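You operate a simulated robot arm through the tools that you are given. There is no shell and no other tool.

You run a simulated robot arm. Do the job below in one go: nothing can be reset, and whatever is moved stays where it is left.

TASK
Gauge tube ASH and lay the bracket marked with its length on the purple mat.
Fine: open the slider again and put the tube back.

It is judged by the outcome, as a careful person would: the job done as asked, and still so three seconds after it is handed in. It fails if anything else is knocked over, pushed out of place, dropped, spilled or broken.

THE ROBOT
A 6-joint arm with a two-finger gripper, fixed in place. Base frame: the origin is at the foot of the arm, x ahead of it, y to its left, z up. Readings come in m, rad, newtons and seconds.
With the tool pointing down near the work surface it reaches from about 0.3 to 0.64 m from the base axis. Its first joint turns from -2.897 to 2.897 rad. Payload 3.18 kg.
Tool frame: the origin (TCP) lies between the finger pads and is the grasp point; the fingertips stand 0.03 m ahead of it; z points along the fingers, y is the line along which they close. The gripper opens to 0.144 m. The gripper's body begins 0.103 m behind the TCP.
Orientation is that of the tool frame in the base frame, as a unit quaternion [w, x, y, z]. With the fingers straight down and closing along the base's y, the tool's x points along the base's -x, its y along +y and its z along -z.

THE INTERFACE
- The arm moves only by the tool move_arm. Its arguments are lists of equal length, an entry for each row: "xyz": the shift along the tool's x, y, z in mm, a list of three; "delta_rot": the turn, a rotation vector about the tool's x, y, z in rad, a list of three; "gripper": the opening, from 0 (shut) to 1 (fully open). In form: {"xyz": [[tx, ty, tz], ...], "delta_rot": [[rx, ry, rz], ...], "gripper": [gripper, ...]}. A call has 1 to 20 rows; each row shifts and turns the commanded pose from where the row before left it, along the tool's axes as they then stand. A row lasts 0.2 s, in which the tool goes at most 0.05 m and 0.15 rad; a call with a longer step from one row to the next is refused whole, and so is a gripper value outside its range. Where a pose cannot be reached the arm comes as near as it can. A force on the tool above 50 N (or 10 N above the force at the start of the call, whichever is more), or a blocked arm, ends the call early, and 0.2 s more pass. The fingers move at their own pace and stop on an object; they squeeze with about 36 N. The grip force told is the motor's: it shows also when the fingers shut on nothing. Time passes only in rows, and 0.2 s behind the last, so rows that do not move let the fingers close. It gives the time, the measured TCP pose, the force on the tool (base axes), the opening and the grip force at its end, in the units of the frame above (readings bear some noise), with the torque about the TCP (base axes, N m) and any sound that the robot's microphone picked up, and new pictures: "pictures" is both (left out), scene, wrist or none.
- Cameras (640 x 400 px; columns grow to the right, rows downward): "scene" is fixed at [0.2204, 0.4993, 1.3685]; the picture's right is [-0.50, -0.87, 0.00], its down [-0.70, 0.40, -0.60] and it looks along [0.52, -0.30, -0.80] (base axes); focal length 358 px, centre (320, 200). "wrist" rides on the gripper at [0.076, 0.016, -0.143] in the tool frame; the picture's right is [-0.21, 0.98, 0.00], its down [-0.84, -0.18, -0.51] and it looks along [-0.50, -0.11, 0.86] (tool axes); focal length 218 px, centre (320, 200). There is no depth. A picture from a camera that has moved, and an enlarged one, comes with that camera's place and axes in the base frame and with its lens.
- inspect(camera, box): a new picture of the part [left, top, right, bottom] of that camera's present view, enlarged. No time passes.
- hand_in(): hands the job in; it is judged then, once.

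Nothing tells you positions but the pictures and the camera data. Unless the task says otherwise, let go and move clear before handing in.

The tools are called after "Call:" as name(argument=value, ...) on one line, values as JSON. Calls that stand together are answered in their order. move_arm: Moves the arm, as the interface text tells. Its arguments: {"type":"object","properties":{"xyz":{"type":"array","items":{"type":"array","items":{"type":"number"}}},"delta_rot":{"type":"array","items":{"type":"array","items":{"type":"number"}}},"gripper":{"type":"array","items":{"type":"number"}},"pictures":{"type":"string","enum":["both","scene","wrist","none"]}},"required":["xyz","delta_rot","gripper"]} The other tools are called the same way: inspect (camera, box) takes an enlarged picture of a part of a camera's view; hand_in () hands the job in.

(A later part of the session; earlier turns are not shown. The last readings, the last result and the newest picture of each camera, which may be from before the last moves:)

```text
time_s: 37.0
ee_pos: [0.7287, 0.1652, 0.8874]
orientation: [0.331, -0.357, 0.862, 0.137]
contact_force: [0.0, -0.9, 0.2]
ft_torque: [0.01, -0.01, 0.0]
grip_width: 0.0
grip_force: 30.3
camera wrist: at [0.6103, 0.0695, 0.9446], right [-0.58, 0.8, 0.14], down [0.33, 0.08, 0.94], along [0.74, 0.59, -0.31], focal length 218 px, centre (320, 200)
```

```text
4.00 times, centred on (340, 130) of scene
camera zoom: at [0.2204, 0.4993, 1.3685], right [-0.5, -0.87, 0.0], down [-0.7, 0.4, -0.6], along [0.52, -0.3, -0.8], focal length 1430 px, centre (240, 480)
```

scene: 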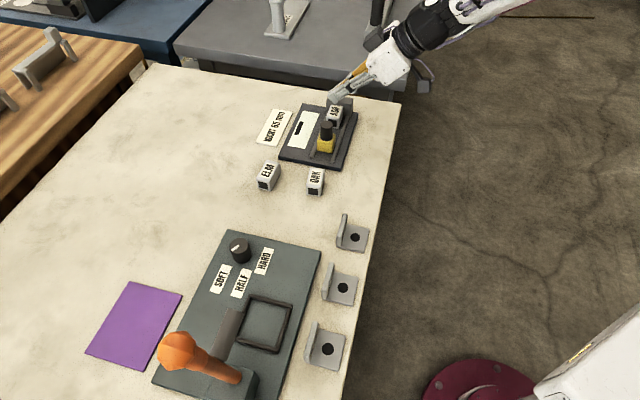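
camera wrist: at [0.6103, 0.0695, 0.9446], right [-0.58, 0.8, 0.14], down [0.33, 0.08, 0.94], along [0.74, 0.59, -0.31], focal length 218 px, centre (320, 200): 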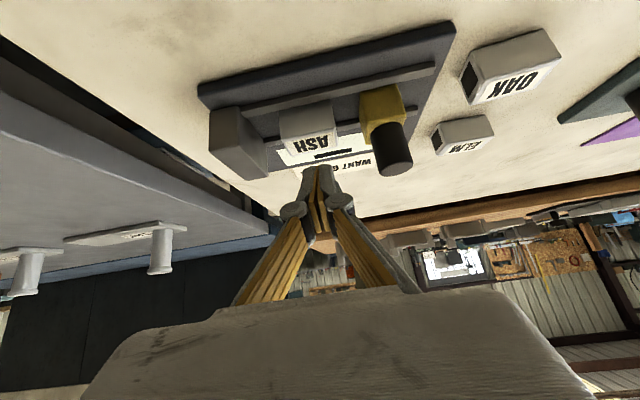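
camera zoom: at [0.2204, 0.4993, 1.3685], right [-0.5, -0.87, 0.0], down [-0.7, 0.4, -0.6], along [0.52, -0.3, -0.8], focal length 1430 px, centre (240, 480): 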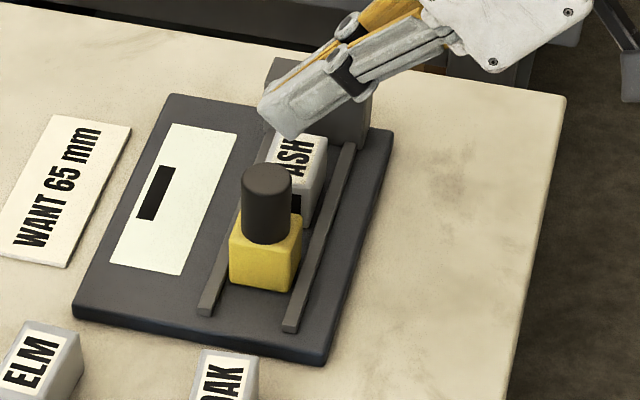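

The tube's centre is at about u = 0.4015 with 25 mm free at both ends. I'll back off, open the fingers, and approach along the tool axis as when I released it.

Call:
move_arm(xyz=[[14.8, -1.5, -19.9], [14.8, -1.5, -20], [0, 0, 0], [0, 0, 0], [0, 0, 20], [0, 0, 18], [0, 0, 0], [0, 0, 0]], delta_rot=[[0, 0, 0], [0, 0, 0], [0, 0, 0], [0, 0, 0], [0, 0, 0], [0, 0, 0], [0, 0, 0], [0, 0, 0]], gripper=[0, 0, 0.4, 0.4, 0.4, 0.4, 0.4, 0.4])

Call:
inspect(camera="wrist", box=[180, 60, 440, 240])

Call:
inspect(camera="scene", box=[290, 80, 390, 180])

```text
time_s: 38.8
ee_pos: [0.7145, 0.1476, 0.8723]
orientation: [0.332, -0.358, 0.862, 0.138]
contact_force: [0.0, 0.2, 0.1]
ft_torque: [-0.02, -0.01, 0.01]
grip_width: 0.0575
grip_force: 0.0
camera wrist: at [0.5961, 0.0516, 0.9267], right [-0.58, 0.8, 0.14], down [0.33, 0.08, 0.94], along [0.74, 0.59, -0.31], focal length 218 px, centre (320, 200)
```

scene: 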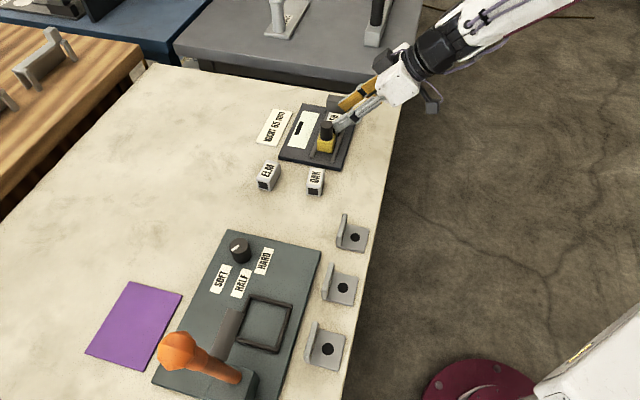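
wrist: 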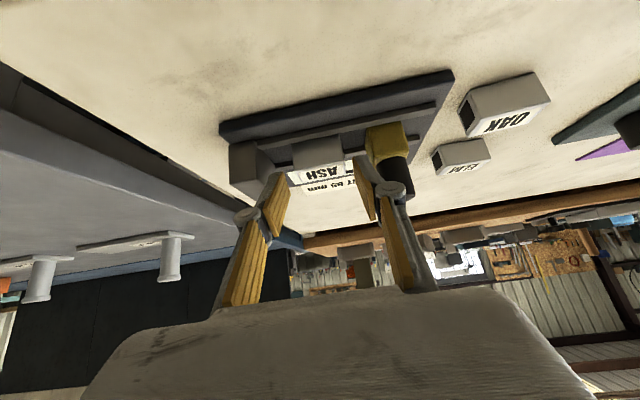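

```text
2.22 times, centred on (310, 150) of wrist
camera zoom: at [0.5961, 0.0516, 0.9267], right [-0.58, 0.8, 0.14], down [0.33, 0.08, 0.94], along [0.74, 0.59, -0.31], focal length 485 px, centre (342, 311)
```

zoom: 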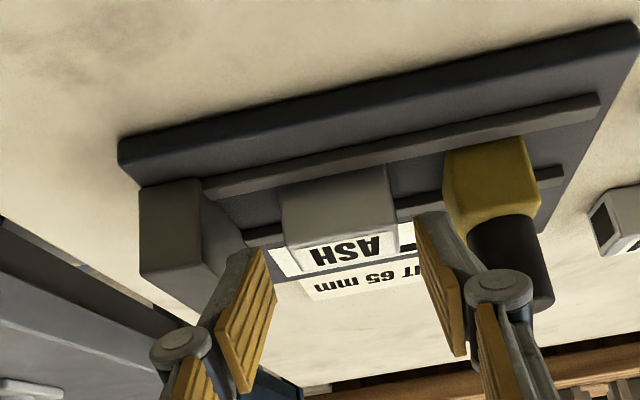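

```text
4.00 times, centred on (340, 130) of scene
camera zoom: at [0.2204, 0.4993, 1.3685], right [-0.5, -0.87, 0.0], down [-0.7, 0.4, -0.6], along [0.52, -0.3, -0.8], focal length 1430 px, centre (240, 480)
```

zoom: 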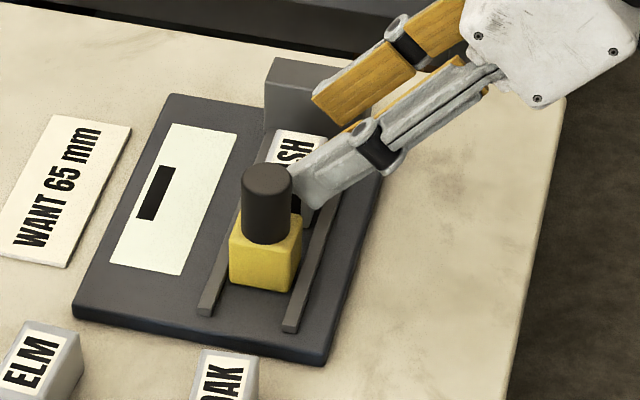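

Both ends are clear and the tube is centred. I'll slide in the remaining 32 mm and close on it.

Call:
move_arm(xyz=[[0, 0, 16], [0, 0, 15], [0, 0, 0], [0, 0, 0]], delta_rot=[[0, 0, 0], [0, 0, 0], [0, 0, 0], [0, 0, 0]], gripper=[0.4, 0.4, 0.4, 0.4])

Call:
inspect(camera="wrist", box=[180, 60, 440, 240])

Call:
inspect(camera="scene", box=[290, 80, 390, 180])

```text
time_s: 39.8
ee_pos: [0.7301, 0.1616, 0.8485]
orientation: [0.332, -0.357, 0.862, 0.138]
contact_force: [-0.9, 0.3, -0.7]
ft_torque: [0.01, -0.02, -0.01]
grip_width: 0.0575
grip_force: 0.0
camera wrist: at [0.6108, 0.0664, 0.904], right [-0.58, 0.8, 0.14], down [0.33, 0.07, 0.94], along [0.74, 0.59, -0.31], focal length 218 px, centre (320, 200)
```

scene: 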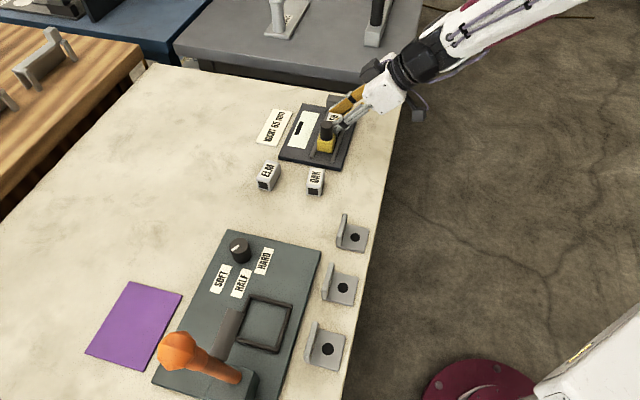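
wrist: 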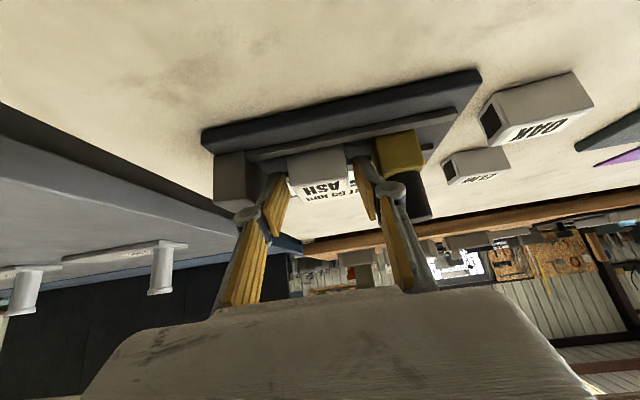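

```text
2.22 times, centred on (310, 150) of wrist
camera zoom: at [0.6108, 0.0664, 0.904], right [-0.58, 0.8, 0.14], down [0.33, 0.07, 0.94], along [0.74, 0.59, -0.31], focal length 485 px, centre (342, 311)
```

zoom: 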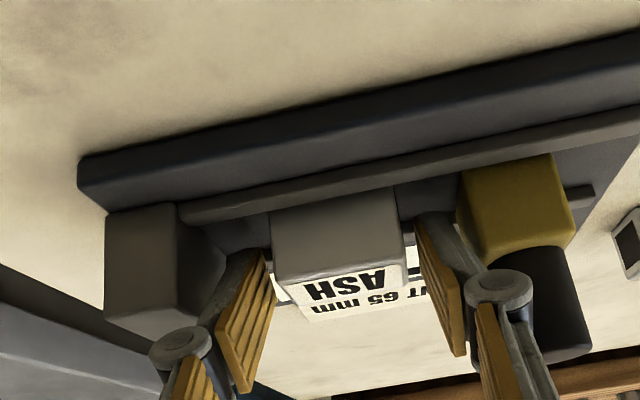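

```text
4.00 times, centred on (340, 130) of scene
camera zoom: at [0.2204, 0.4993, 1.3685], right [-0.5, -0.87, 0.0], down [-0.7, 0.4, -0.6], along [0.52, -0.3, -0.8], focal length 1430 px, centre (240, 480)
```

zoom: 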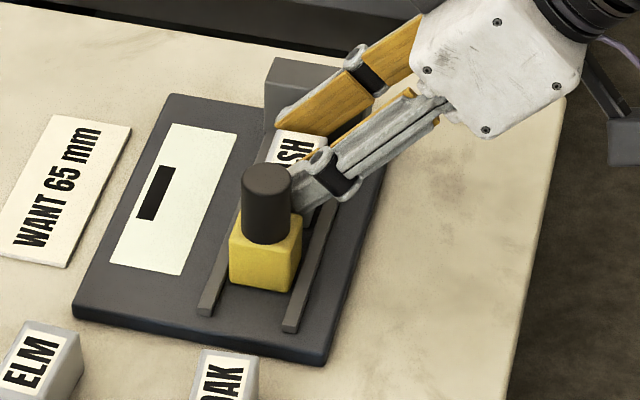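

Positioned well. I'll close on the tube, lift it straight up, then carry it back across and along to above its original spot.

Call:
move_arm(xyz=[[0, 0, 0], [0, 0, 0], [0, 0, 0], [-10.1, 0, -11.1], [-11.7, 0, -13], [-11.7, 0, -13], [0, 0, 0]], delta_rot=[[0, 0, 0], [0, 0, 0], [0, 0, 0], [0, 0, 0], [0, 0, 0], [0, 0, 0], [0, 0, 0]], gripper=[0.2, 0, 0, 0, 0, 0, 0])

Call:
inspect(camera="wrist", box=[180, 60, 440, 240])

```text
time_s: 41.4
ee_pos: [0.7291, 0.1634, 0.8974]
orientation: [0.332, -0.357, 0.862, 0.137]
contact_force: [0.7, -0.4, 0.2]
ft_torque: [-0.02, 0.01, -0.02]
grip_width: 0.0435
grip_force: 36.9
camera wrist: at [0.6104, 0.0682, 0.9525], right [-0.58, 0.8, 0.14], down [0.33, 0.07, 0.94], along [0.74, 0.59, -0.31], focal length 218 px, centre (320, 200)
```

scene: 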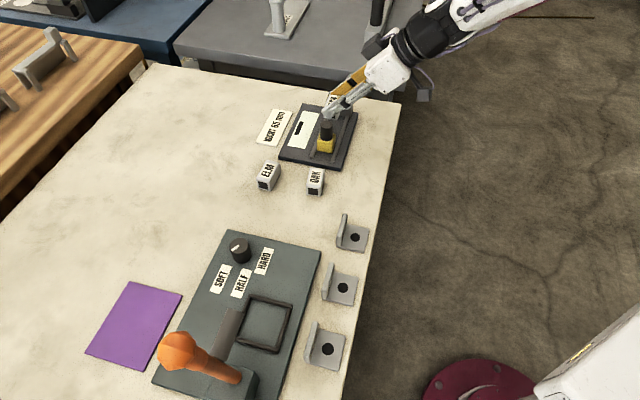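
wrist: 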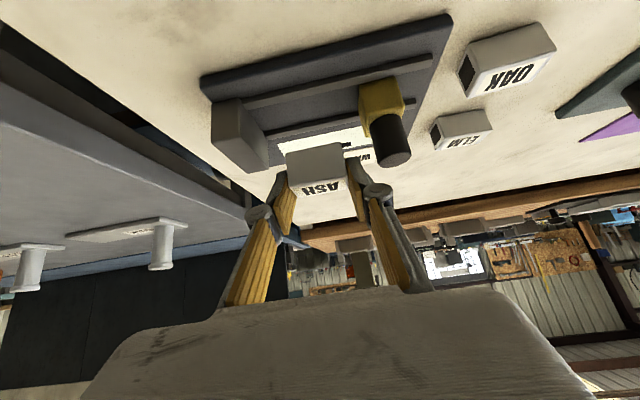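

```text
2.22 times, centred on (310, 150) of wrist
camera zoom: at [0.6104, 0.0682, 0.9525], right [-0.58, 0.8, 0.14], down [0.33, 0.07, 0.94], along [0.74, 0.59, -0.31], focal length 485 px, centre (342, 311)
```

zoom: 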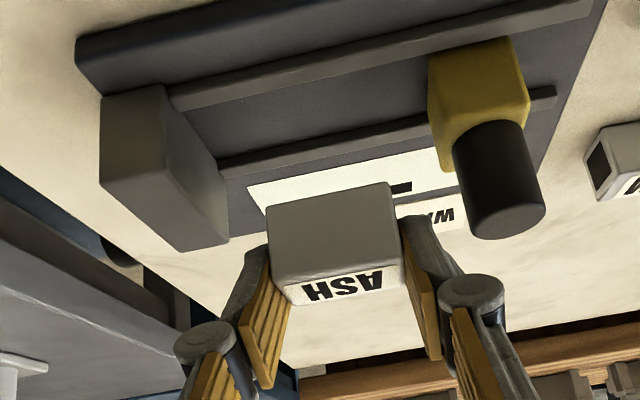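

The tube is lifted level. Now back across (−w) and along (−u) to above its original place.

Call:
move_arm(xyz=[[35.4, 0, -32], [35.4, 0, -32], [0, 39.9, 0], [0, 39.9, 0], [0, 39.9, 0], [0, 40, 0], [0, 0, 0], [0, 0, 0], [0, 0, 0]], delta_rot=[[0, 0, 0], [0, 0, 0], [0, 0, 0], [0, 0, 0], [0, 0, 0], [0, 0, 0], [-0.035, 0, -0.0386], [0, 0, 0], [0, 0, 0]], gripper=[0, 0, 0, 0, 0, 0, 0, 0, 0])

Call:
inspect(camera="scene", box=[310, 130, 420, 220])

Call:
inspect(camera="wrist", box=[180, 60, 460, 240])

```text
time_s: 43.4
ee_pos: [0.5488, 0.2061, 0.8989]
orientation: [0.328, -0.38, 0.852, 0.146]
contact_force: [0.0, -0.3, -1.0]
ft_torque: [-0.03, 0.02, 0.01]
grip_width: 0.044
grip_force: 36.0
camera wrist: at [0.4356, 0.1045, 0.9535], right [-0.62, 0.77, 0.14], down [0.32, 0.09, 0.94], along [0.71, 0.63, -0.31], focal length 218 px, centre (320, 200)
```

scene: 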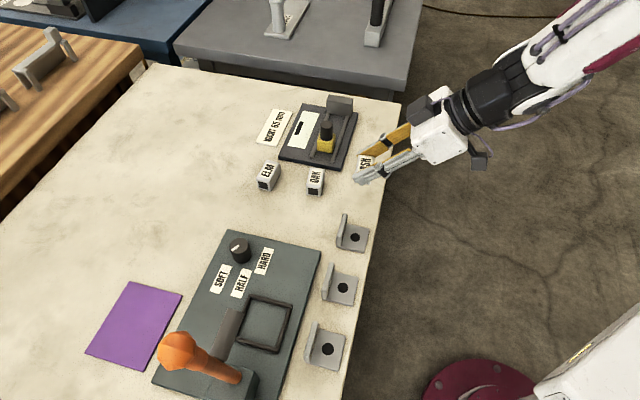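
wrist: 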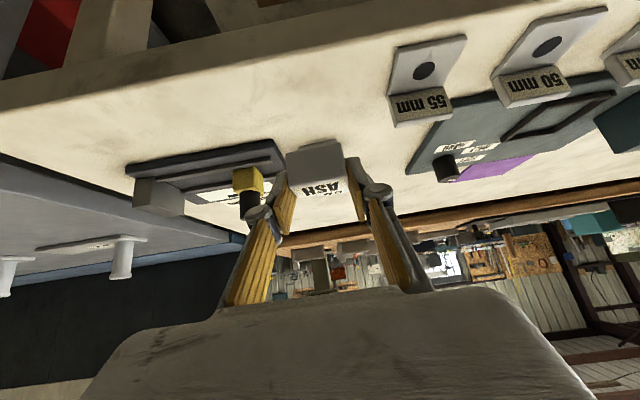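

```text
4.44 times, centred on (365, 175) of scene
camera zoom: at [0.2204, 0.4993, 1.3685], right [-0.5, -0.87, 0.0], down [-0.7, 0.4, -0.6], along [0.52, -0.3, -0.8], focal length 1589 px, centre (120, 311)
```

zoom: 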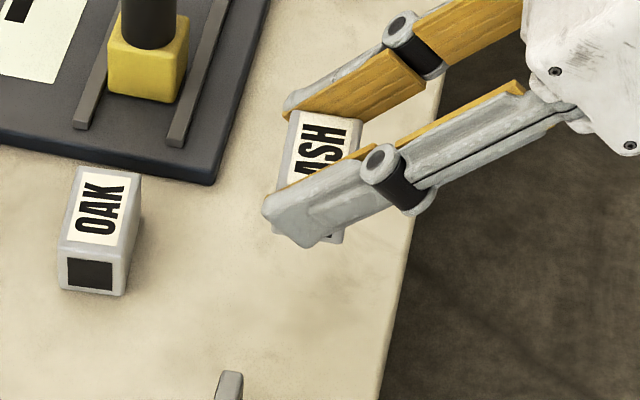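

```text
2.22 times, centred on (320, 150) of wrist
camera zoom: at [0.4356, 0.1045, 0.9535], right [-0.62, 0.77, 0.14], down [0.32, 0.09, 0.94], along [0.71, 0.63, -0.31], focal length 485 px, centre (320, 311)
```

zoom: 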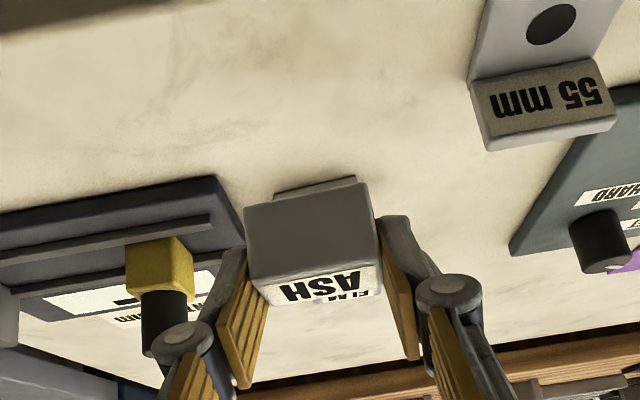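

ASH hangs above its original spot with the original heading. I'll lower to just above the table.

Call:
move_arm(xyz=[[12.7, 0, 14.1], [12.7, 0, 14.1], [12.1, 0, 13.4], [0, 0, 0], [0, 0, 0]], delta_rot=[[0, 0, 0], [0, 0, 0], [0, 0, 0], [0, 0, 0], [0, 0, 0]], gripper=[0, 0, 0, 0, 0], pictures="wrist")

Call:
inspect(camera="scene", box=[320, 160, 400, 210])

```text
time_s: 44.6
ee_pos: [0.5488, 0.2074, 0.8416]
orientation: [0.327, -0.38, 0.853, 0.146]
contact_force: [-0.2, -0.8, -0.6]
ft_torque: [-0.02, -0.01, 0.0]
grip_width: 0.0438
grip_force: 35.5
camera wrist: at [0.4342, 0.1062, 0.8969], right [-0.62, 0.77, 0.14], down [0.32, 0.09, 0.94], along [0.71, 0.63, -0.31], focal length 218 px, centre (320, 200)
```

wrist: 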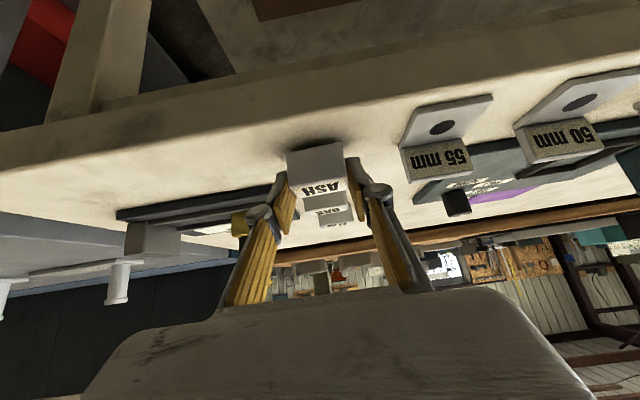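

```text
8.00 times, centred on (360, 185) of scene
camera zoom: at [0.2204, 0.4993, 1.3685], right [-0.5, -0.87, 0.0], down [-0.7, 0.4, -0.6], along [0.52, -0.3, -0.8], focal length 2861 px, centre (0, 320)
```

zoom: 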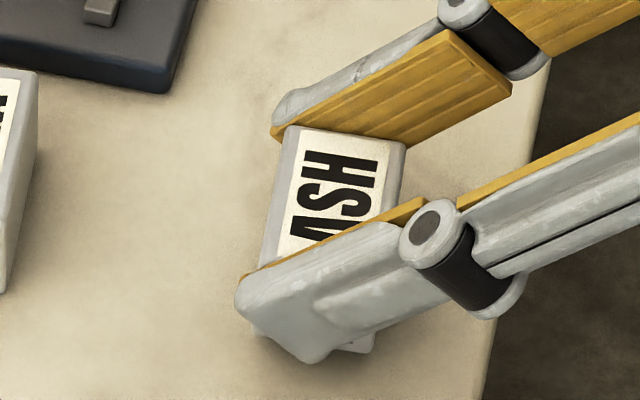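

Compared with the first picture, the tube now sits about 6–7 mm short of its original spot (towards the robot), so I'll shift it by (+5.2, +4.2) mm before setting it down.

Call:
move_arm(xyz=[[-4.9, -1.05, 4.43], [1.3, 0, 1.5], [0, 0, 0], [0, 0, 0]], delta_rot=[[0, 0, 0], [0, 0, 0], [0, 0, 0], [0, 0, 0]], gripper=[0, 0, 0, 0], pictures="none")

Call:
inspect(camera="scene", box=[320, 160, 400, 210])

```text
time_s: 45.6
ee_pos: [0.5523, 0.2115, 0.84]
orientation: [0.329, -0.379, 0.853, 0.145]
contact_force: [0.0, 0.0, 0.5]
ft_torque: [-0.01, -0.01, 0.02]
grip_width: 0.0436
grip_force: 36.2
```

```text
8.00 times, centred on (360, 185) of scene
camera zoom: at [0.2204, 0.4993, 1.3685], right [-0.5, -0.87, 0.0], down [-0.7, 0.4, -0.6], along [0.52, -0.3, -0.8], focal length 2861 px, centre (0, 320)
```

zoom: 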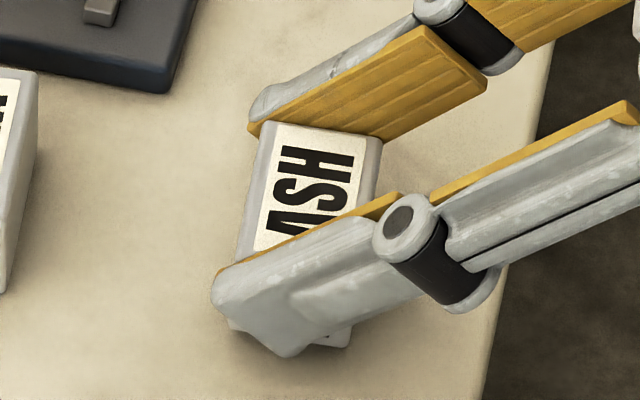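

That matches the original position well. Now I lower to contact in 1 mm steps.

Call:
move_arm(xyz=[[0.67, 0, 0.74], [0.67, 0, 0.74], [0, 0, 0], [0, 0, 0]], delta_rot=[[0, 0, 0], [0, 0, 0], [0, 0, 0], [0, 0, 0]], gripper=[0, 0, 0, 0], pictures="none")

```text
time_s: 46.6
ee_pos: [0.5535, 0.2116, 0.8388]
orientation: [0.328, -0.38, 0.853, 0.146]
contact_force: [-0.2, 0.3, -0.7]
ft_torque: [0.01, 0.02, 0.02]
grip_width: 0.0437
grip_force: 35.9
```

Call:
move_arm(xyz=[[0.67, 0, 0.74], [0, 0, 0], [0, 0, 0]], delta_rot=[[0, 0, 0], [0, 0, 0], [0, 0, 0]], gripper=[0, 0, 0], pictures="none")

```text
time_s: 47.4
ee_pos: [0.5531, 0.2122, 0.8371]
orientation: [0.328, -0.38, 0.852, 0.147]
contact_force: [-0.5, -0.1, -0.5]
ft_torque: [-0.03, -0.03, 0.01]
grip_width: 0.0439
grip_force: 36.3
```

Call:
move_arm(xyz=[[0.67, 0, 0.74], [0, 0, 0], [0, 0, 0]], delta_rot=[[0, 0, 0], [0, 0, 0], [0, 0, 0]], gripper=[0, 0, 0], pictures="wrist")

Call:
inspect(camera="wrist", box=[240, 110, 400, 230])

Call:
inspect(camera="scene", box=[320, 160, 400, 210])

```text
time_s: 48.2
ee_pos: [0.5533, 0.2115, 0.8378]
orientation: [0.329, -0.379, 0.852, 0.146]
contact_force: [0.1, -1.0, 6.4]
ft_torque: [-0.09, -0.04, -0.03]
grip_width: 0.0435
grip_force: 35.7
camera wrist: at [0.4396, 0.11, 0.8916], right [-0.62, 0.77, 0.14], down [0.32, 0.09, 0.94], along [0.71, 0.63, -0.31], focal length 218 px, centre (320, 200)
```

wrist: 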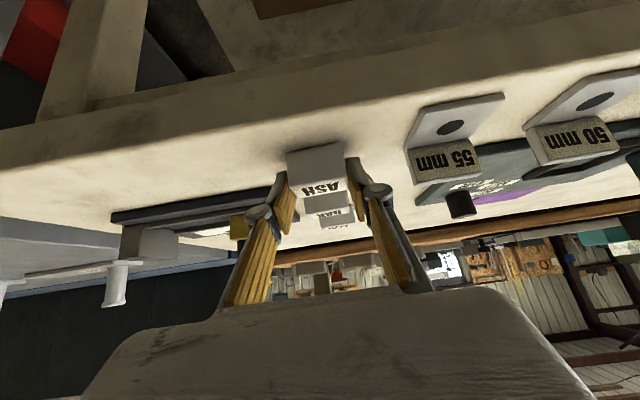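

```text
3.33 times, centred on (320, 170) of wrist
camera zoom: at [0.4396, 0.11, 0.8916], right [-0.62, 0.77, 0.14], down [0.32, 0.09, 0.94], along [0.71, 0.63, -0.31], focal length 728 px, centre (320, 300)
```

zoom: 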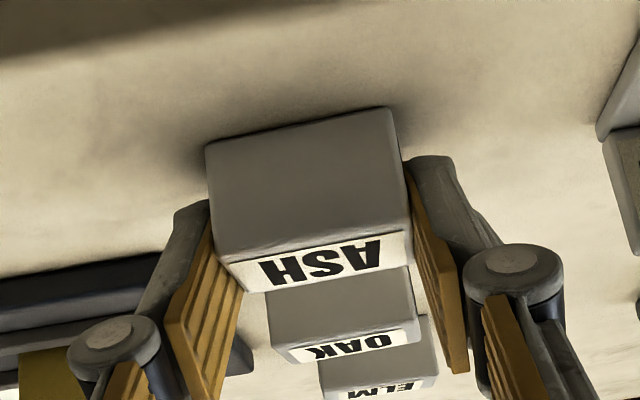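

```text
8.00 times, centred on (360, 185) of scene
camera zoom: at [0.2204, 0.4993, 1.3685], right [-0.5, -0.87, 0.0], down [-0.7, 0.4, -0.6], along [0.52, -0.3, -0.8], focal length 2861 px, centre (0, 320)
```

zoom: 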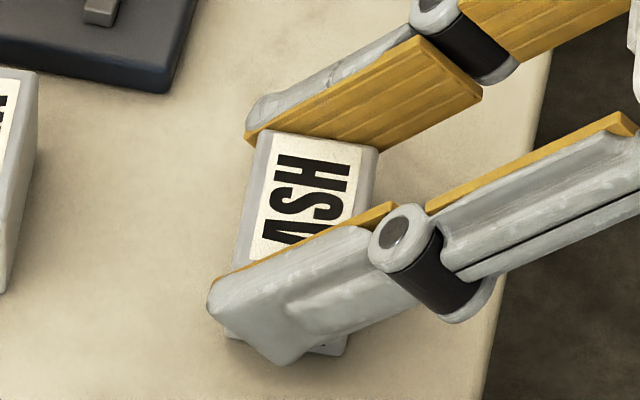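

ASH is on the table at its original place (6 N contact, image corners match within a few px). I'll release and back out along the tool axis.

Call:
move_arm(xyz=[[0, 0, 0], [0, 0, 0], [0, 0, -12], [0, 0, -30], [0, 0, -40], [0, 0, 0]], delta_rot=[[0, 0, 0], [0, 0, 0], [0, 0, 0], [0, 0, 0], [0, 0, 0], [0, 0, 0]], gripper=[0.45, 0.45, 0.45, 0.45, 0.45, 0.45])

Call:
inspect(camera="scene", box=[320, 160, 400, 210])

Call:
inspect(camera="scene", box=[270, 80, 400, 210])

```text
time_s: 49.6
ee_pos: [0.5162, 0.173, 0.8969]
orientation: [0.328, -0.38, 0.853, 0.146]
contact_force: [-0.6, 0.0, 0.8]
ft_torque: [0.0, -0.02, -0.03]
grip_width: 0.065
grip_force: 0.1
camera wrist: at [0.403, 0.0709, 0.9514], right [-0.62, 0.77, 0.14], down [0.32, 0.09, 0.94], along [0.71, 0.63, -0.31], focal length 218 px, centre (320, 200)
```

scene: 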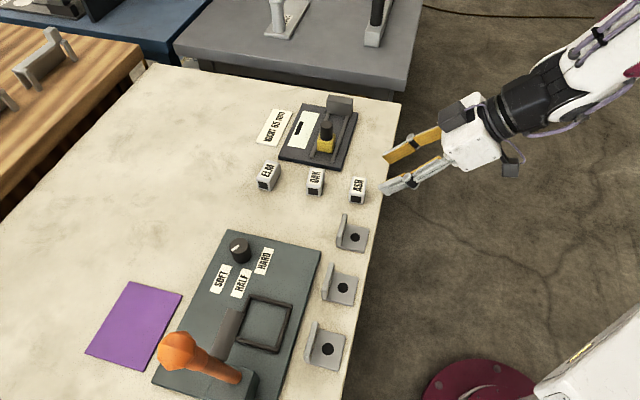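
wrist: 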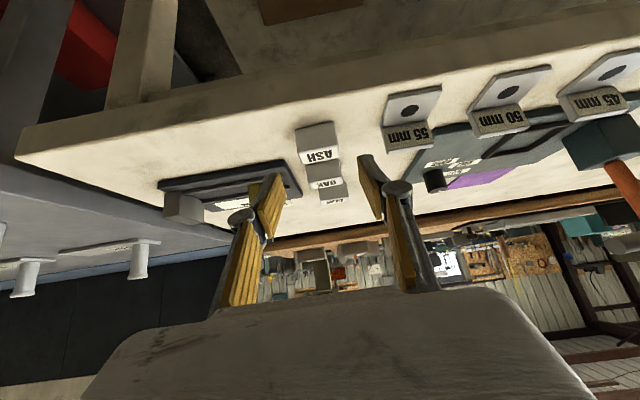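

```text
8.00 times, centred on (360, 185) of scene
camera zoom: at [0.2204, 0.4993, 1.3685], right [-0.5, -0.87, 0.0], down [-0.7, 0.4, -0.6], along [0.52, -0.3, -0.8], focal length 2861 px, centre (0, 320)
```

zoom: 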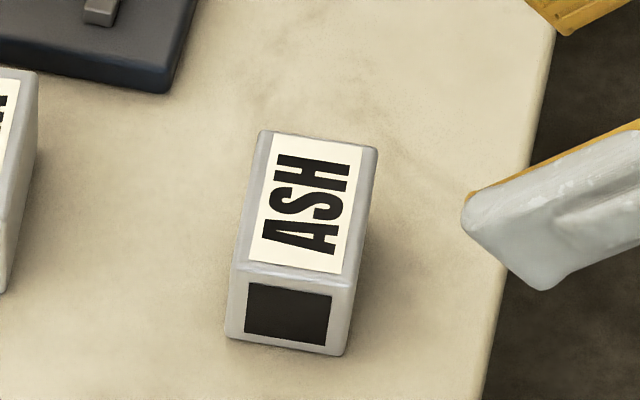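

```text
3.08 times, centred on (335, 145) of scene
camera zoom: at [0.2204, 0.4993, 1.3685], right [-0.5, -0.87, 0.0], down [-0.7, 0.4, -0.6], along [0.52, -0.3, -0.8], focal length 1100 px, centre (274, 369)
```

zoom: 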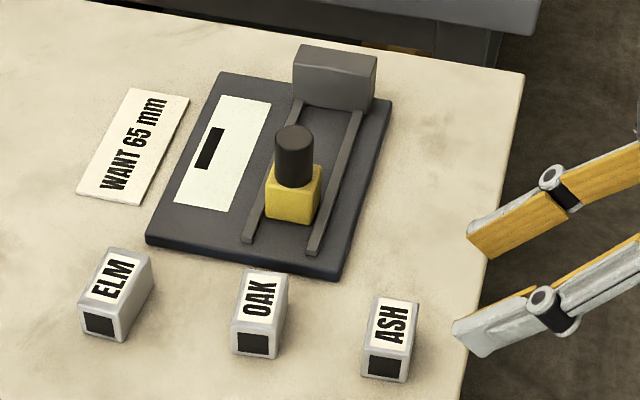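

ASH is back in its place and the slider is open as before. Next is the 45 mm bracket; I'll take close-up views of it, the device and the mat to plan a path clear of the tall orange lever.

Call:
inspect(camera="scene", box=[140, 280, 300, 400])

Call:
inspect(camera="scene", box=[290, 300, 370, 380])

Call:
inspect(camera="wrist", box=[440, 40, 640, 240])

```text
3.33 times, centred on (220, 340) of scene
camera zoom: at [0.2204, 0.4993, 1.3685], right [-0.5, -0.87, 0.0], down [-0.7, 0.4, -0.6], along [0.52, -0.3, -0.8], focal length 1192 px, centre (653, -267)
```

zoom: 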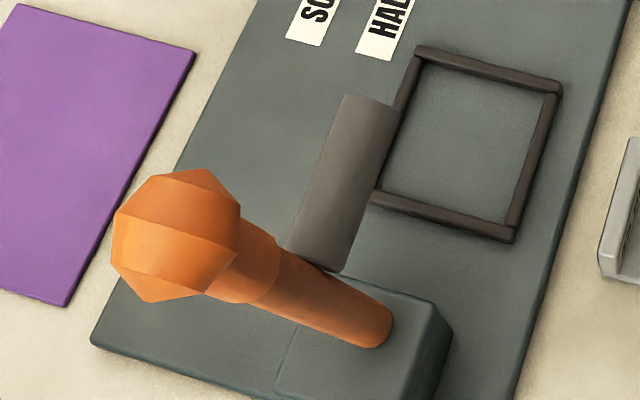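

```text
5.00 times, centred on (330, 340) of scene
camera zoom: at [0.2204, 0.4993, 1.3685], right [-0.5, -0.87, 0.0], down [-0.7, 0.4, -0.6], along [0.52, -0.3, -0.8], focal length 1788 px, centre (270, -500)
```

zoom: 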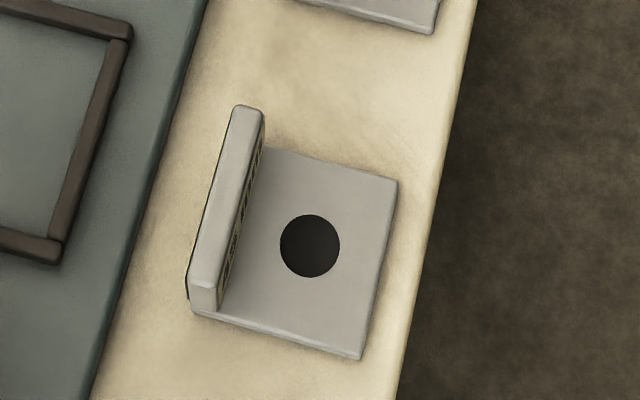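

```text
2.00 times, centred on (540, 140) of wrist
camera zoom: at [0.403, 0.0709, 0.9514], right [-0.62, 0.77, 0.14], down [0.32, 0.09, 0.94], along [0.71, 0.63, -0.31], focal length 436 px, centre (-120, 320)
```

zoom: 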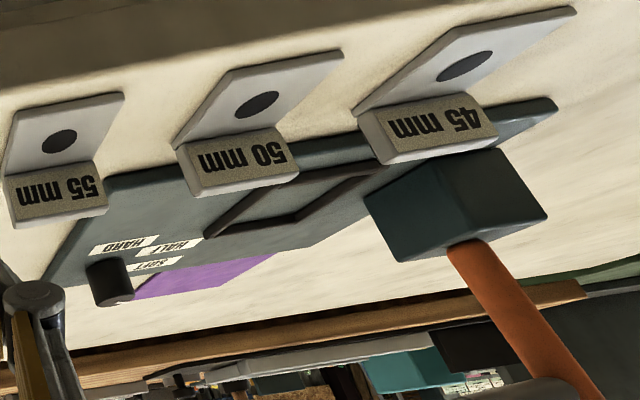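

The 45 mm bracket spans about u −0.083…−0.032, w 0.513…0.563, with its flange (33 mm high) on the far side. I'll move along the table edge to hover in front of it, hand squared to −45°.

Call:
move_arm(xyz=[[0, 0, 0], [-2.9, 43.9, -2.2], [-2.9, 43.9, -2.2], [-2.9, 43.9, -2.2], [-2.9, 43.9, -2.2], [-2.9, 43.9, -2.2], [-2.9, 43.9, -2.2], [-2.9, 43.6, -2.2], [0, 0, 0], [0, 0, 0]], delta_rot=[[0.035, 0, 0.0386], [0, 0, 0], [0, 0, 0], [0, 0, 0], [0, 0, 0], [0, 0, 0], [0, 0, 0], [0, 0, 0], [0, 0, 0], [0, 0, 0]], gripper=[0.45, 0.45, 0.5, 0.53, 0.53, 0.53, 0.53, 0.53, 0.53, 0.53])

Call:
inspect(camera="wrist", box=[200, 40, 480, 220])

Call:
inspect(camera="scene", box=[200, 260, 400, 400])

```text
time_s: 51.8
ee_pos: [0.3759, 0.2986, 0.9147]
orientation: [0.33, -0.362, 0.86, 0.142]
contact_force: [0.1, -1.0, -0.1]
ft_torque: [0.01, -0.03, -0.03]
grip_width: 0.0762
grip_force: 0.0
out of reach, approached as far as the arm can: row 6, 7, 8
camera wrist: at [0.2595, 0.2008, 0.9698], right [-0.59, 0.79, 0.14], down [0.33, 0.08, 0.94], along [0.73, 0.61, -0.31], focal length 218 px, centre (320, 200)
```

scene: 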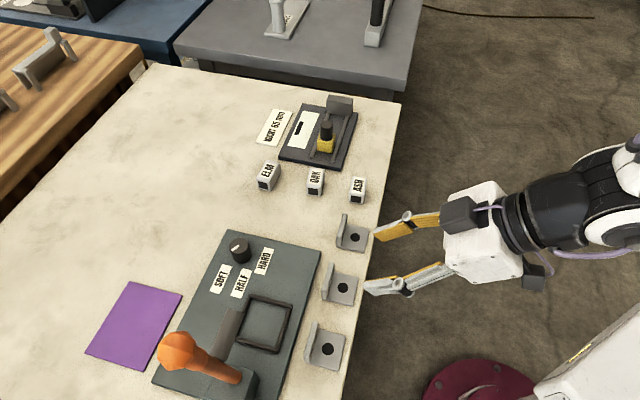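
wrist: 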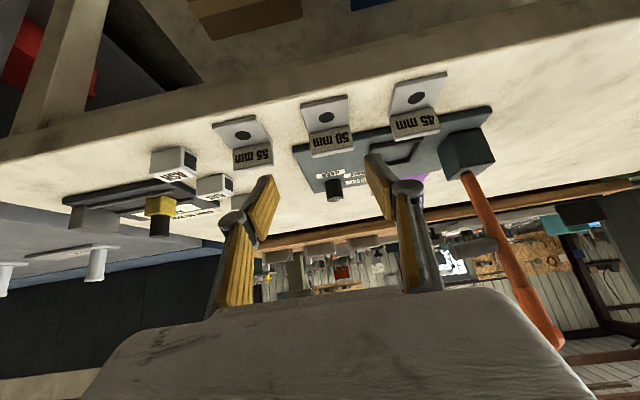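

```text
2.22 times, centred on (340, 130) of wrist
camera zoom: at [0.2595, 0.2008, 0.9698], right [-0.59, 0.79, 0.14], down [0.33, 0.08, 0.94], along [0.73, 0.61, -0.31], focal length 485 px, centre (276, 356)
```

zoom: 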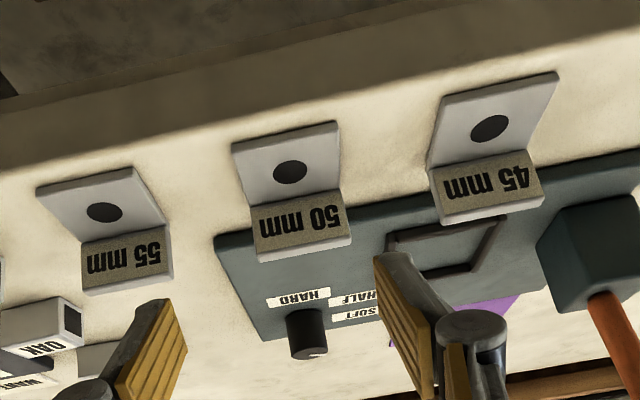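

```text
2.86 times, centred on (300, 330) of scene
camera zoom: at [0.2204, 0.4993, 1.3685], right [-0.5, -0.87, 0.0], down [-0.7, 0.4, -0.6], along [0.52, -0.3, -0.8], focal length 1022 px, centre (377, -171)
```

zoom: 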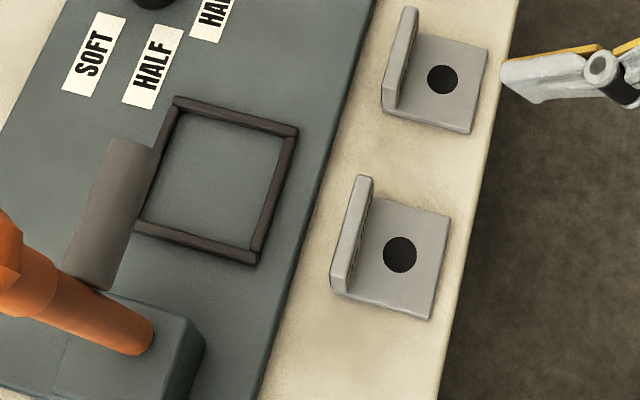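

The hand came too close to the base there (folded limit), so I'll instead go directly above the bracket further out. I correct the heading slightly, move outwards first, then along to the 45 mm bracket.

Call:
move_arm(xyz=[[0, 0, 0], [-21.2, 0, 19.1], [-21.2, 0, 19.1], [0, 38, 0], [0, 38, 0], [0, 36, 0], [0, 0, 0], [0, 0, 0]], delta_rot=[[0.0087, 0, 0.0097], [0, 0, 0], [0, 0, 0], [0, 0, 0], [0, 0, 0], [0, 0, 0], [0, 0, 0], [0, 0, 0]], gripper=[0.53, 0.53, 0.53, 0.53, 0.53, 0.53, 0.53, 0.53])

Call:
inspect(camera="wrist", box=[200, 40, 480, 220])

Call:
inspect(camera="scene", box=[240, 260, 400, 400])

```text
time_s: 53.6
ee_pos: [0.4218, 0.3303, 0.917]
orientation: [0.33, -0.354, 0.864, 0.138]
contact_force: [0.0, -0.2, 0.5]
ft_torque: [0.0, 0.01, -0.03]
grip_width: 0.0764
grip_force: 0.0
out of reach, approached as far as the arm can: row 1, 4, 5, 6
camera wrist: at [0.3008, 0.2365, 0.9712], right [-0.58, 0.81, 0.14], down [0.33, 0.07, 0.94], along [0.75, 0.59, -0.31], focal length 218 px, centre (320, 200)
```

scene: 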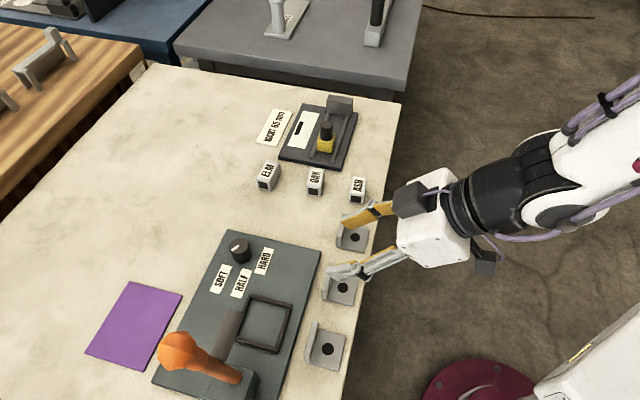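
wrist: 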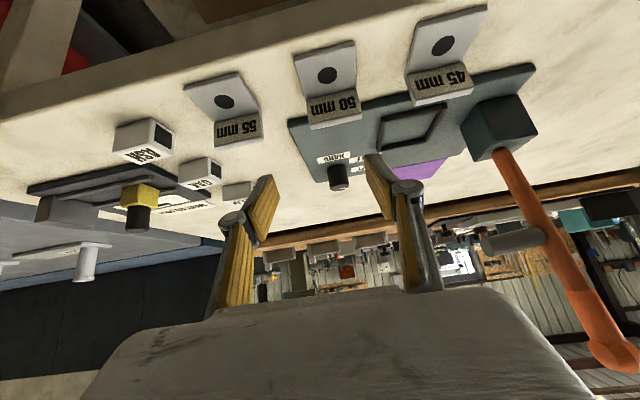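

```text
2.22 times, centred on (340, 130) of wrist
camera zoom: at [0.3008, 0.2365, 0.9712], right [-0.58, 0.81, 0.14], down [0.33, 0.07, 0.94], along [0.75, 0.59, -0.31], focal length 485 px, centre (276, 356)
```

zoom: 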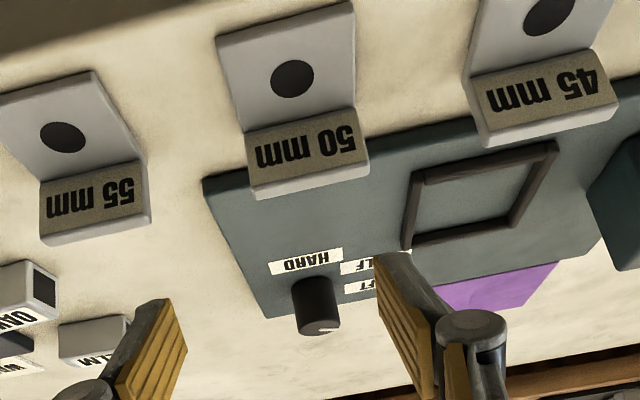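

```text
2.86 times, centred on (320, 330) of scene
camera zoom: at [0.2204, 0.4993, 1.3685], right [-0.5, -0.87, 0.0], down [-0.7, 0.4, -0.6], along [0.52, -0.3, -0.8], focal length 1022 px, centre (320, -171)
```

zoom: 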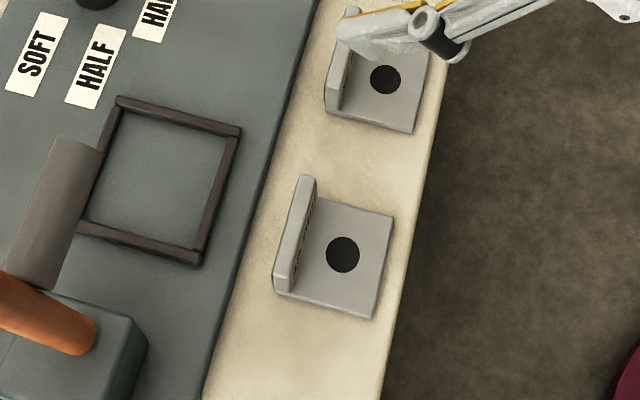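

The along-edge move was refused even though the place is near — most likely a wrist alignment limit at this tilt. I'll untilt the hand towards vertical, move along to the bracket, then tilt again there.

Call:
move_arm(xyz=[[0, 0, 0], [0, 0, 0], [0, 0, 0], [0, 0, 0], [0, 0, 0], [0, 0, 0]], delta_rot=[[0, 0.14, 0], [0, 0.14, 0], [0, 0.14, 0], [0, 0.14, 0], [0, 0.1, 0], [0, 0, 0]], gripper=[0.53, 0.53, 0.53, 0.53, 0.53, 0.53])

```text
time_s: 55.0
ee_pos: [0.4054, 0.3656, 0.9229]
orientation: [0.205, -0.384, 0.887, 0.152]
contact_force: [-0.6, 0.7, -0.3]
ft_torque: [0.02, -0.01, 0.02]
grip_width: 0.0764
grip_force: 0.1
out of reach, approached as far as the arm can: row 2, 3, 4, 5
camera wrist: at [0.3104, 0.2693, 1.0119], right [-0.6, 0.77, 0.21], down [0.53, 0.19, 0.83], along [0.6, 0.61, -0.52], focal length 218 px, centre (320, 200)
```

scene: 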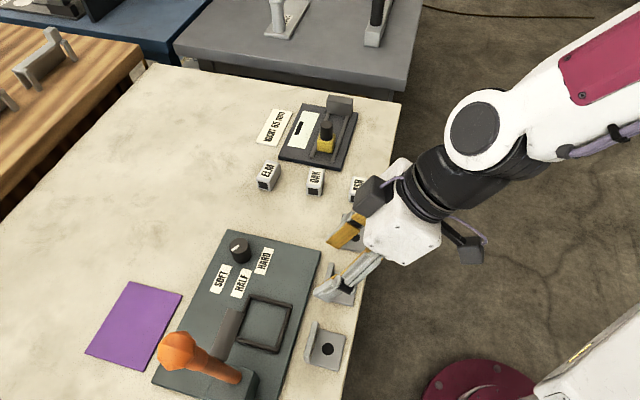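
wrist: 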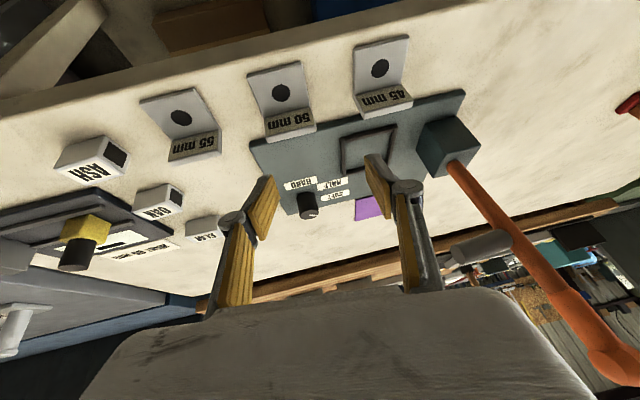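

The hand drifted instead of untilting cleanly, so some joint is near a limit. I'll look at the arm's posture before moving on.

Call:
inspect(camera="scene", box=[320, 0, 640, 300])

```text
1.33 times, centred on (480, 150) of scene
camera zoom: at [0.2204, 0.4993, 1.3685], right [-0.5, -0.87, 0.0], down [-0.7, 0.4, -0.6], along [0.52, -0.3, -0.8], focal length 477 px, centre (107, 267)
```

zoom: 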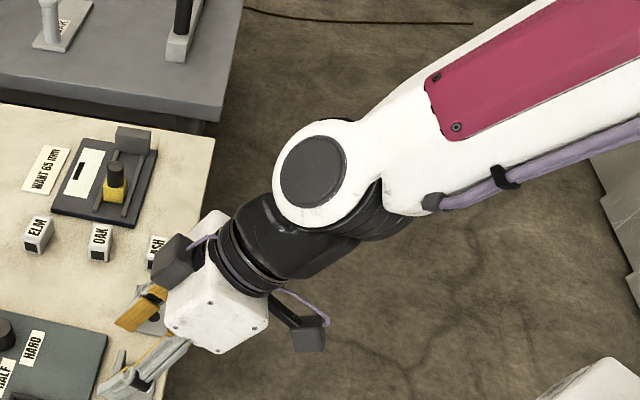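

The arm posture looks ordinary, so I suspect the base joint's own limit may lie near this heading. I'll go back to a comfortable place, restore the hand to vertical, and then test moving round from there.

Call:
move_arm(xyz=[[8.2, -37.9, -19.8], [8.2, -37.9, -19.8], [8.3, -38, -19.8], [0, 0, 0], [0, 0, 0]], delta_rot=[[0, 0, 0], [0, 0, 0], [0, 0, 0], [0.127, -0.022, -0.002], [0, 0, 0]], gripper=[0.53, 0.53, 0.53, 0.53, 0.53], pictures="none")

```text
time_s: 56.2
ee_pos: [0.4692, 0.2293, 0.9639]
orientation: [0.183, -0.367, 0.912, 0.025]
contact_force: [0.5, 0.4, -0.3]
ft_torque: [0.01, 0.01, 0.02]
grip_width: 0.0763
grip_force: 0.1
```

Call:
move_arm(xyz=[[0, 0, 0], [0, 0, 0], [0, 0, 0], [0, 0, 0], [0, 0, 0]], delta_rot=[[-0.096, 0.01, -0.003], [0, 0.12, 0], [0, 0.12, 0], [0, 0, 0], [0, 0, 0]], gripper=[0.53, 0.53, 0.53, 0.53, 0.53])

```text
time_s: 57.4
ee_pos: [0.4681, 0.2295, 0.9619]
orientation: [0.052, -0.383, 0.922, 0.022]
contact_force: [0.5, 1.4, 0.0]
ft_torque: [0.03, 0.02, -0.01]
grip_width: 0.0764
grip_force: 0.1
camera wrist: at [0.392, 0.1771, 1.0961], right [-0.55, 0.84, 0.02], down [0.68, 0.43, 0.6], along [0.49, 0.34, -0.8], focal length 218 px, centre (320, 200)
```

scene: 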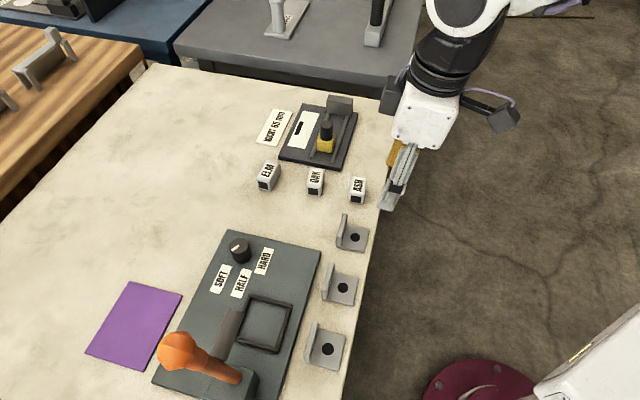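
wrist: 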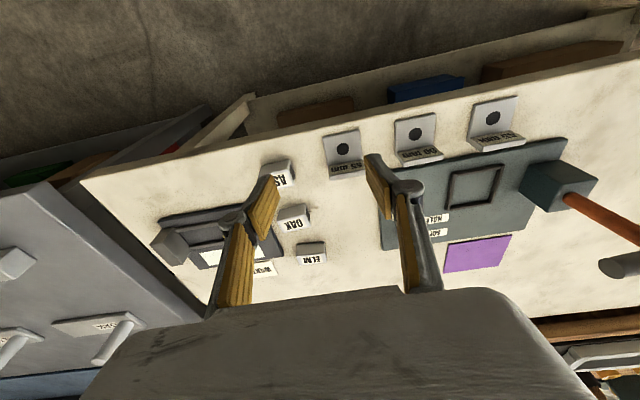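

The hand is nearly vertical again at heading 26°. Now I test moving round towards the bracket in this posture.

Call:
move_arm(xyz=[[-7.5, 42, 0.8], [-7.5, 42, 0.8], [-7.5, 42, 0.8], [-7.5, 42, 0.8], [0, 0, 0], [0, 0, 0]], delta_rot=[[0, 0, 0], [0, 0, 0], [0, 0, 0], [0, 0, 0], [0, 0, 0], [0, 0, 0]], gripper=[0.53, 0.53, 0.53, 0.53, 0.53, 0.53])

```text
time_s: 58.8
ee_pos: [0.3705, 0.3724, 0.9647]
orientation: [0.052, -0.383, 0.922, 0.022]
contact_force: [0.0, -1.1, 0.1]
ft_torque: [0.01, -0.03, -0.02]
grip_width: 0.0764
grip_force: 0.1
camera wrist: at [0.2955, 0.3191, 1.0979], right [-0.55, 0.84, 0.02], down [0.68, 0.43, 0.6], along [0.49, 0.34, -0.8], focal length 218 px, centre (320, 200)
```

scene: 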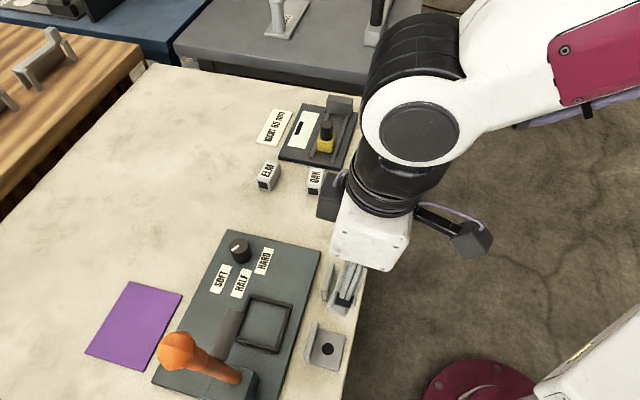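
wrist: 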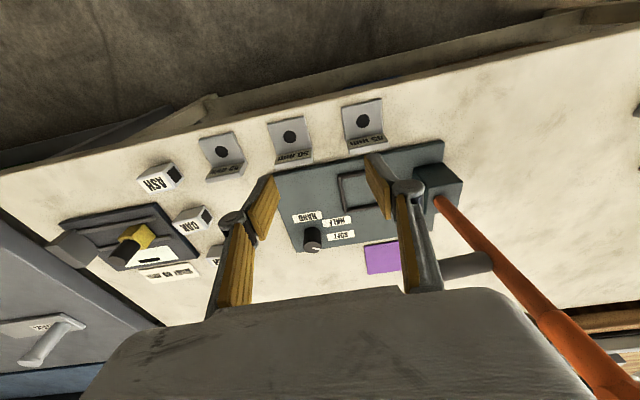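

That worked freely, so the base joint is fine; it was a wrist-branch matter. I'll go above the bracket and tilt there step by step.

Call:
move_arm(xyz=[[0, 28, 0], [0, 28, 0], [0, 0, 0], [0, 0, 0], [0, 0, 0], [0, 0, 0]], delta_rot=[[0, 0, 0], [0, 0, 0], [0, -0.12, 0], [0, -0.12, 0], [0, 0, 0], [0, 0, 0]], gripper=[0.53, 0.53, 0.53, 0.53, 0.53, 0.53])

```text
time_s: 60.2
ee_pos: [0.3308, 0.4099, 0.9632]
orientation: [0.162, -0.378, 0.909, 0.068]
contact_force: [0.1, 0.4, 0.5]
ft_torque: [0.03, -0.03, 0.0]
grip_width: 0.0762
grip_force: 0.0
camera wrist: at [0.2339, 0.3362, 1.0709], right [-0.55, 0.83, 0.07], down [0.56, 0.31, 0.77], along [0.61, 0.47, -0.64], focal length 218 px, centre (320, 200)
```

scene: 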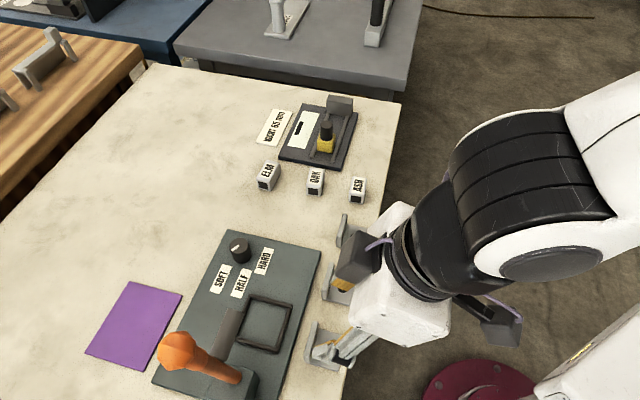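
wrist: 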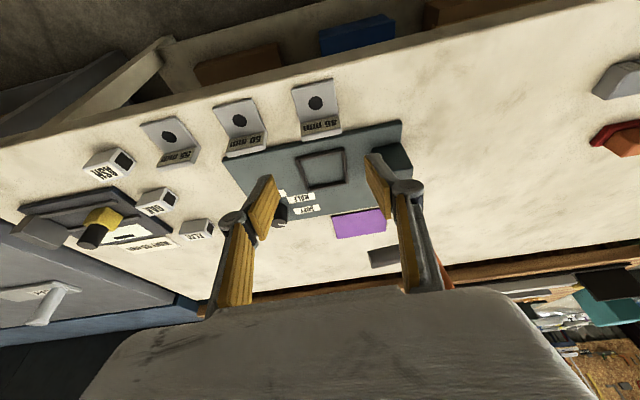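

Tilting works here. I'll continue to about 41°.

Call:
move_arm(xyz=[[0, 0, 0], [0, 0, 0], [0, 0, 0], [0, 0, 0], [0, 0, 0]], delta_rot=[[0, -0.12, 0], [0, -0.12, 0], [0, -0.13, 0], [0, 0, 0], [0, 0, 0]], gripper=[0.53, 0.53, 0.53, 0.53, 0.53])

```text
time_s: 61.4
ee_pos: [0.3393, 0.401, 0.9606]
orientation: [0.283, -0.36, 0.884, 0.095]
contact_force: [1.0, -0.4, 0.7]
ft_torque: [0.01, -0.02, 0.02]
grip_width: 0.0764
grip_force: 0.3
out of reach, approached as far as the arm can: row 3
camera wrist: at [0.2224, 0.3164, 1.0352], right [-0.55, 0.83, 0.08], down [0.39, 0.17, 0.9], along [0.73, 0.53, -0.42], focal length 218 px, centre (320, 200)
```

scene: 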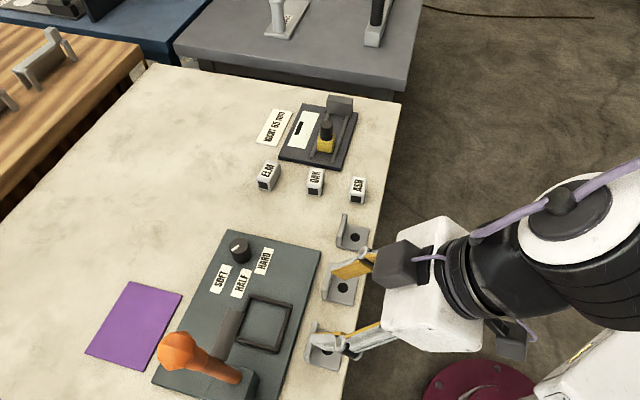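
wrist: 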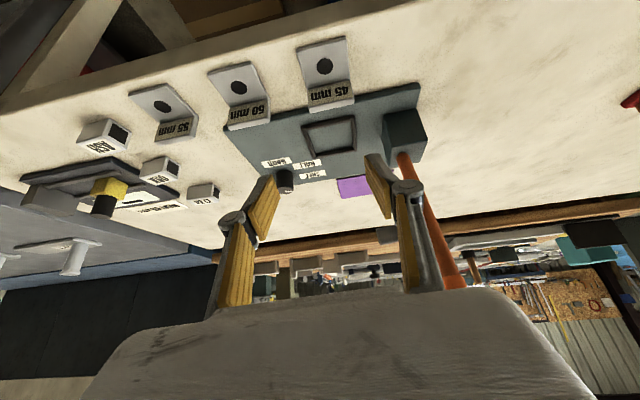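

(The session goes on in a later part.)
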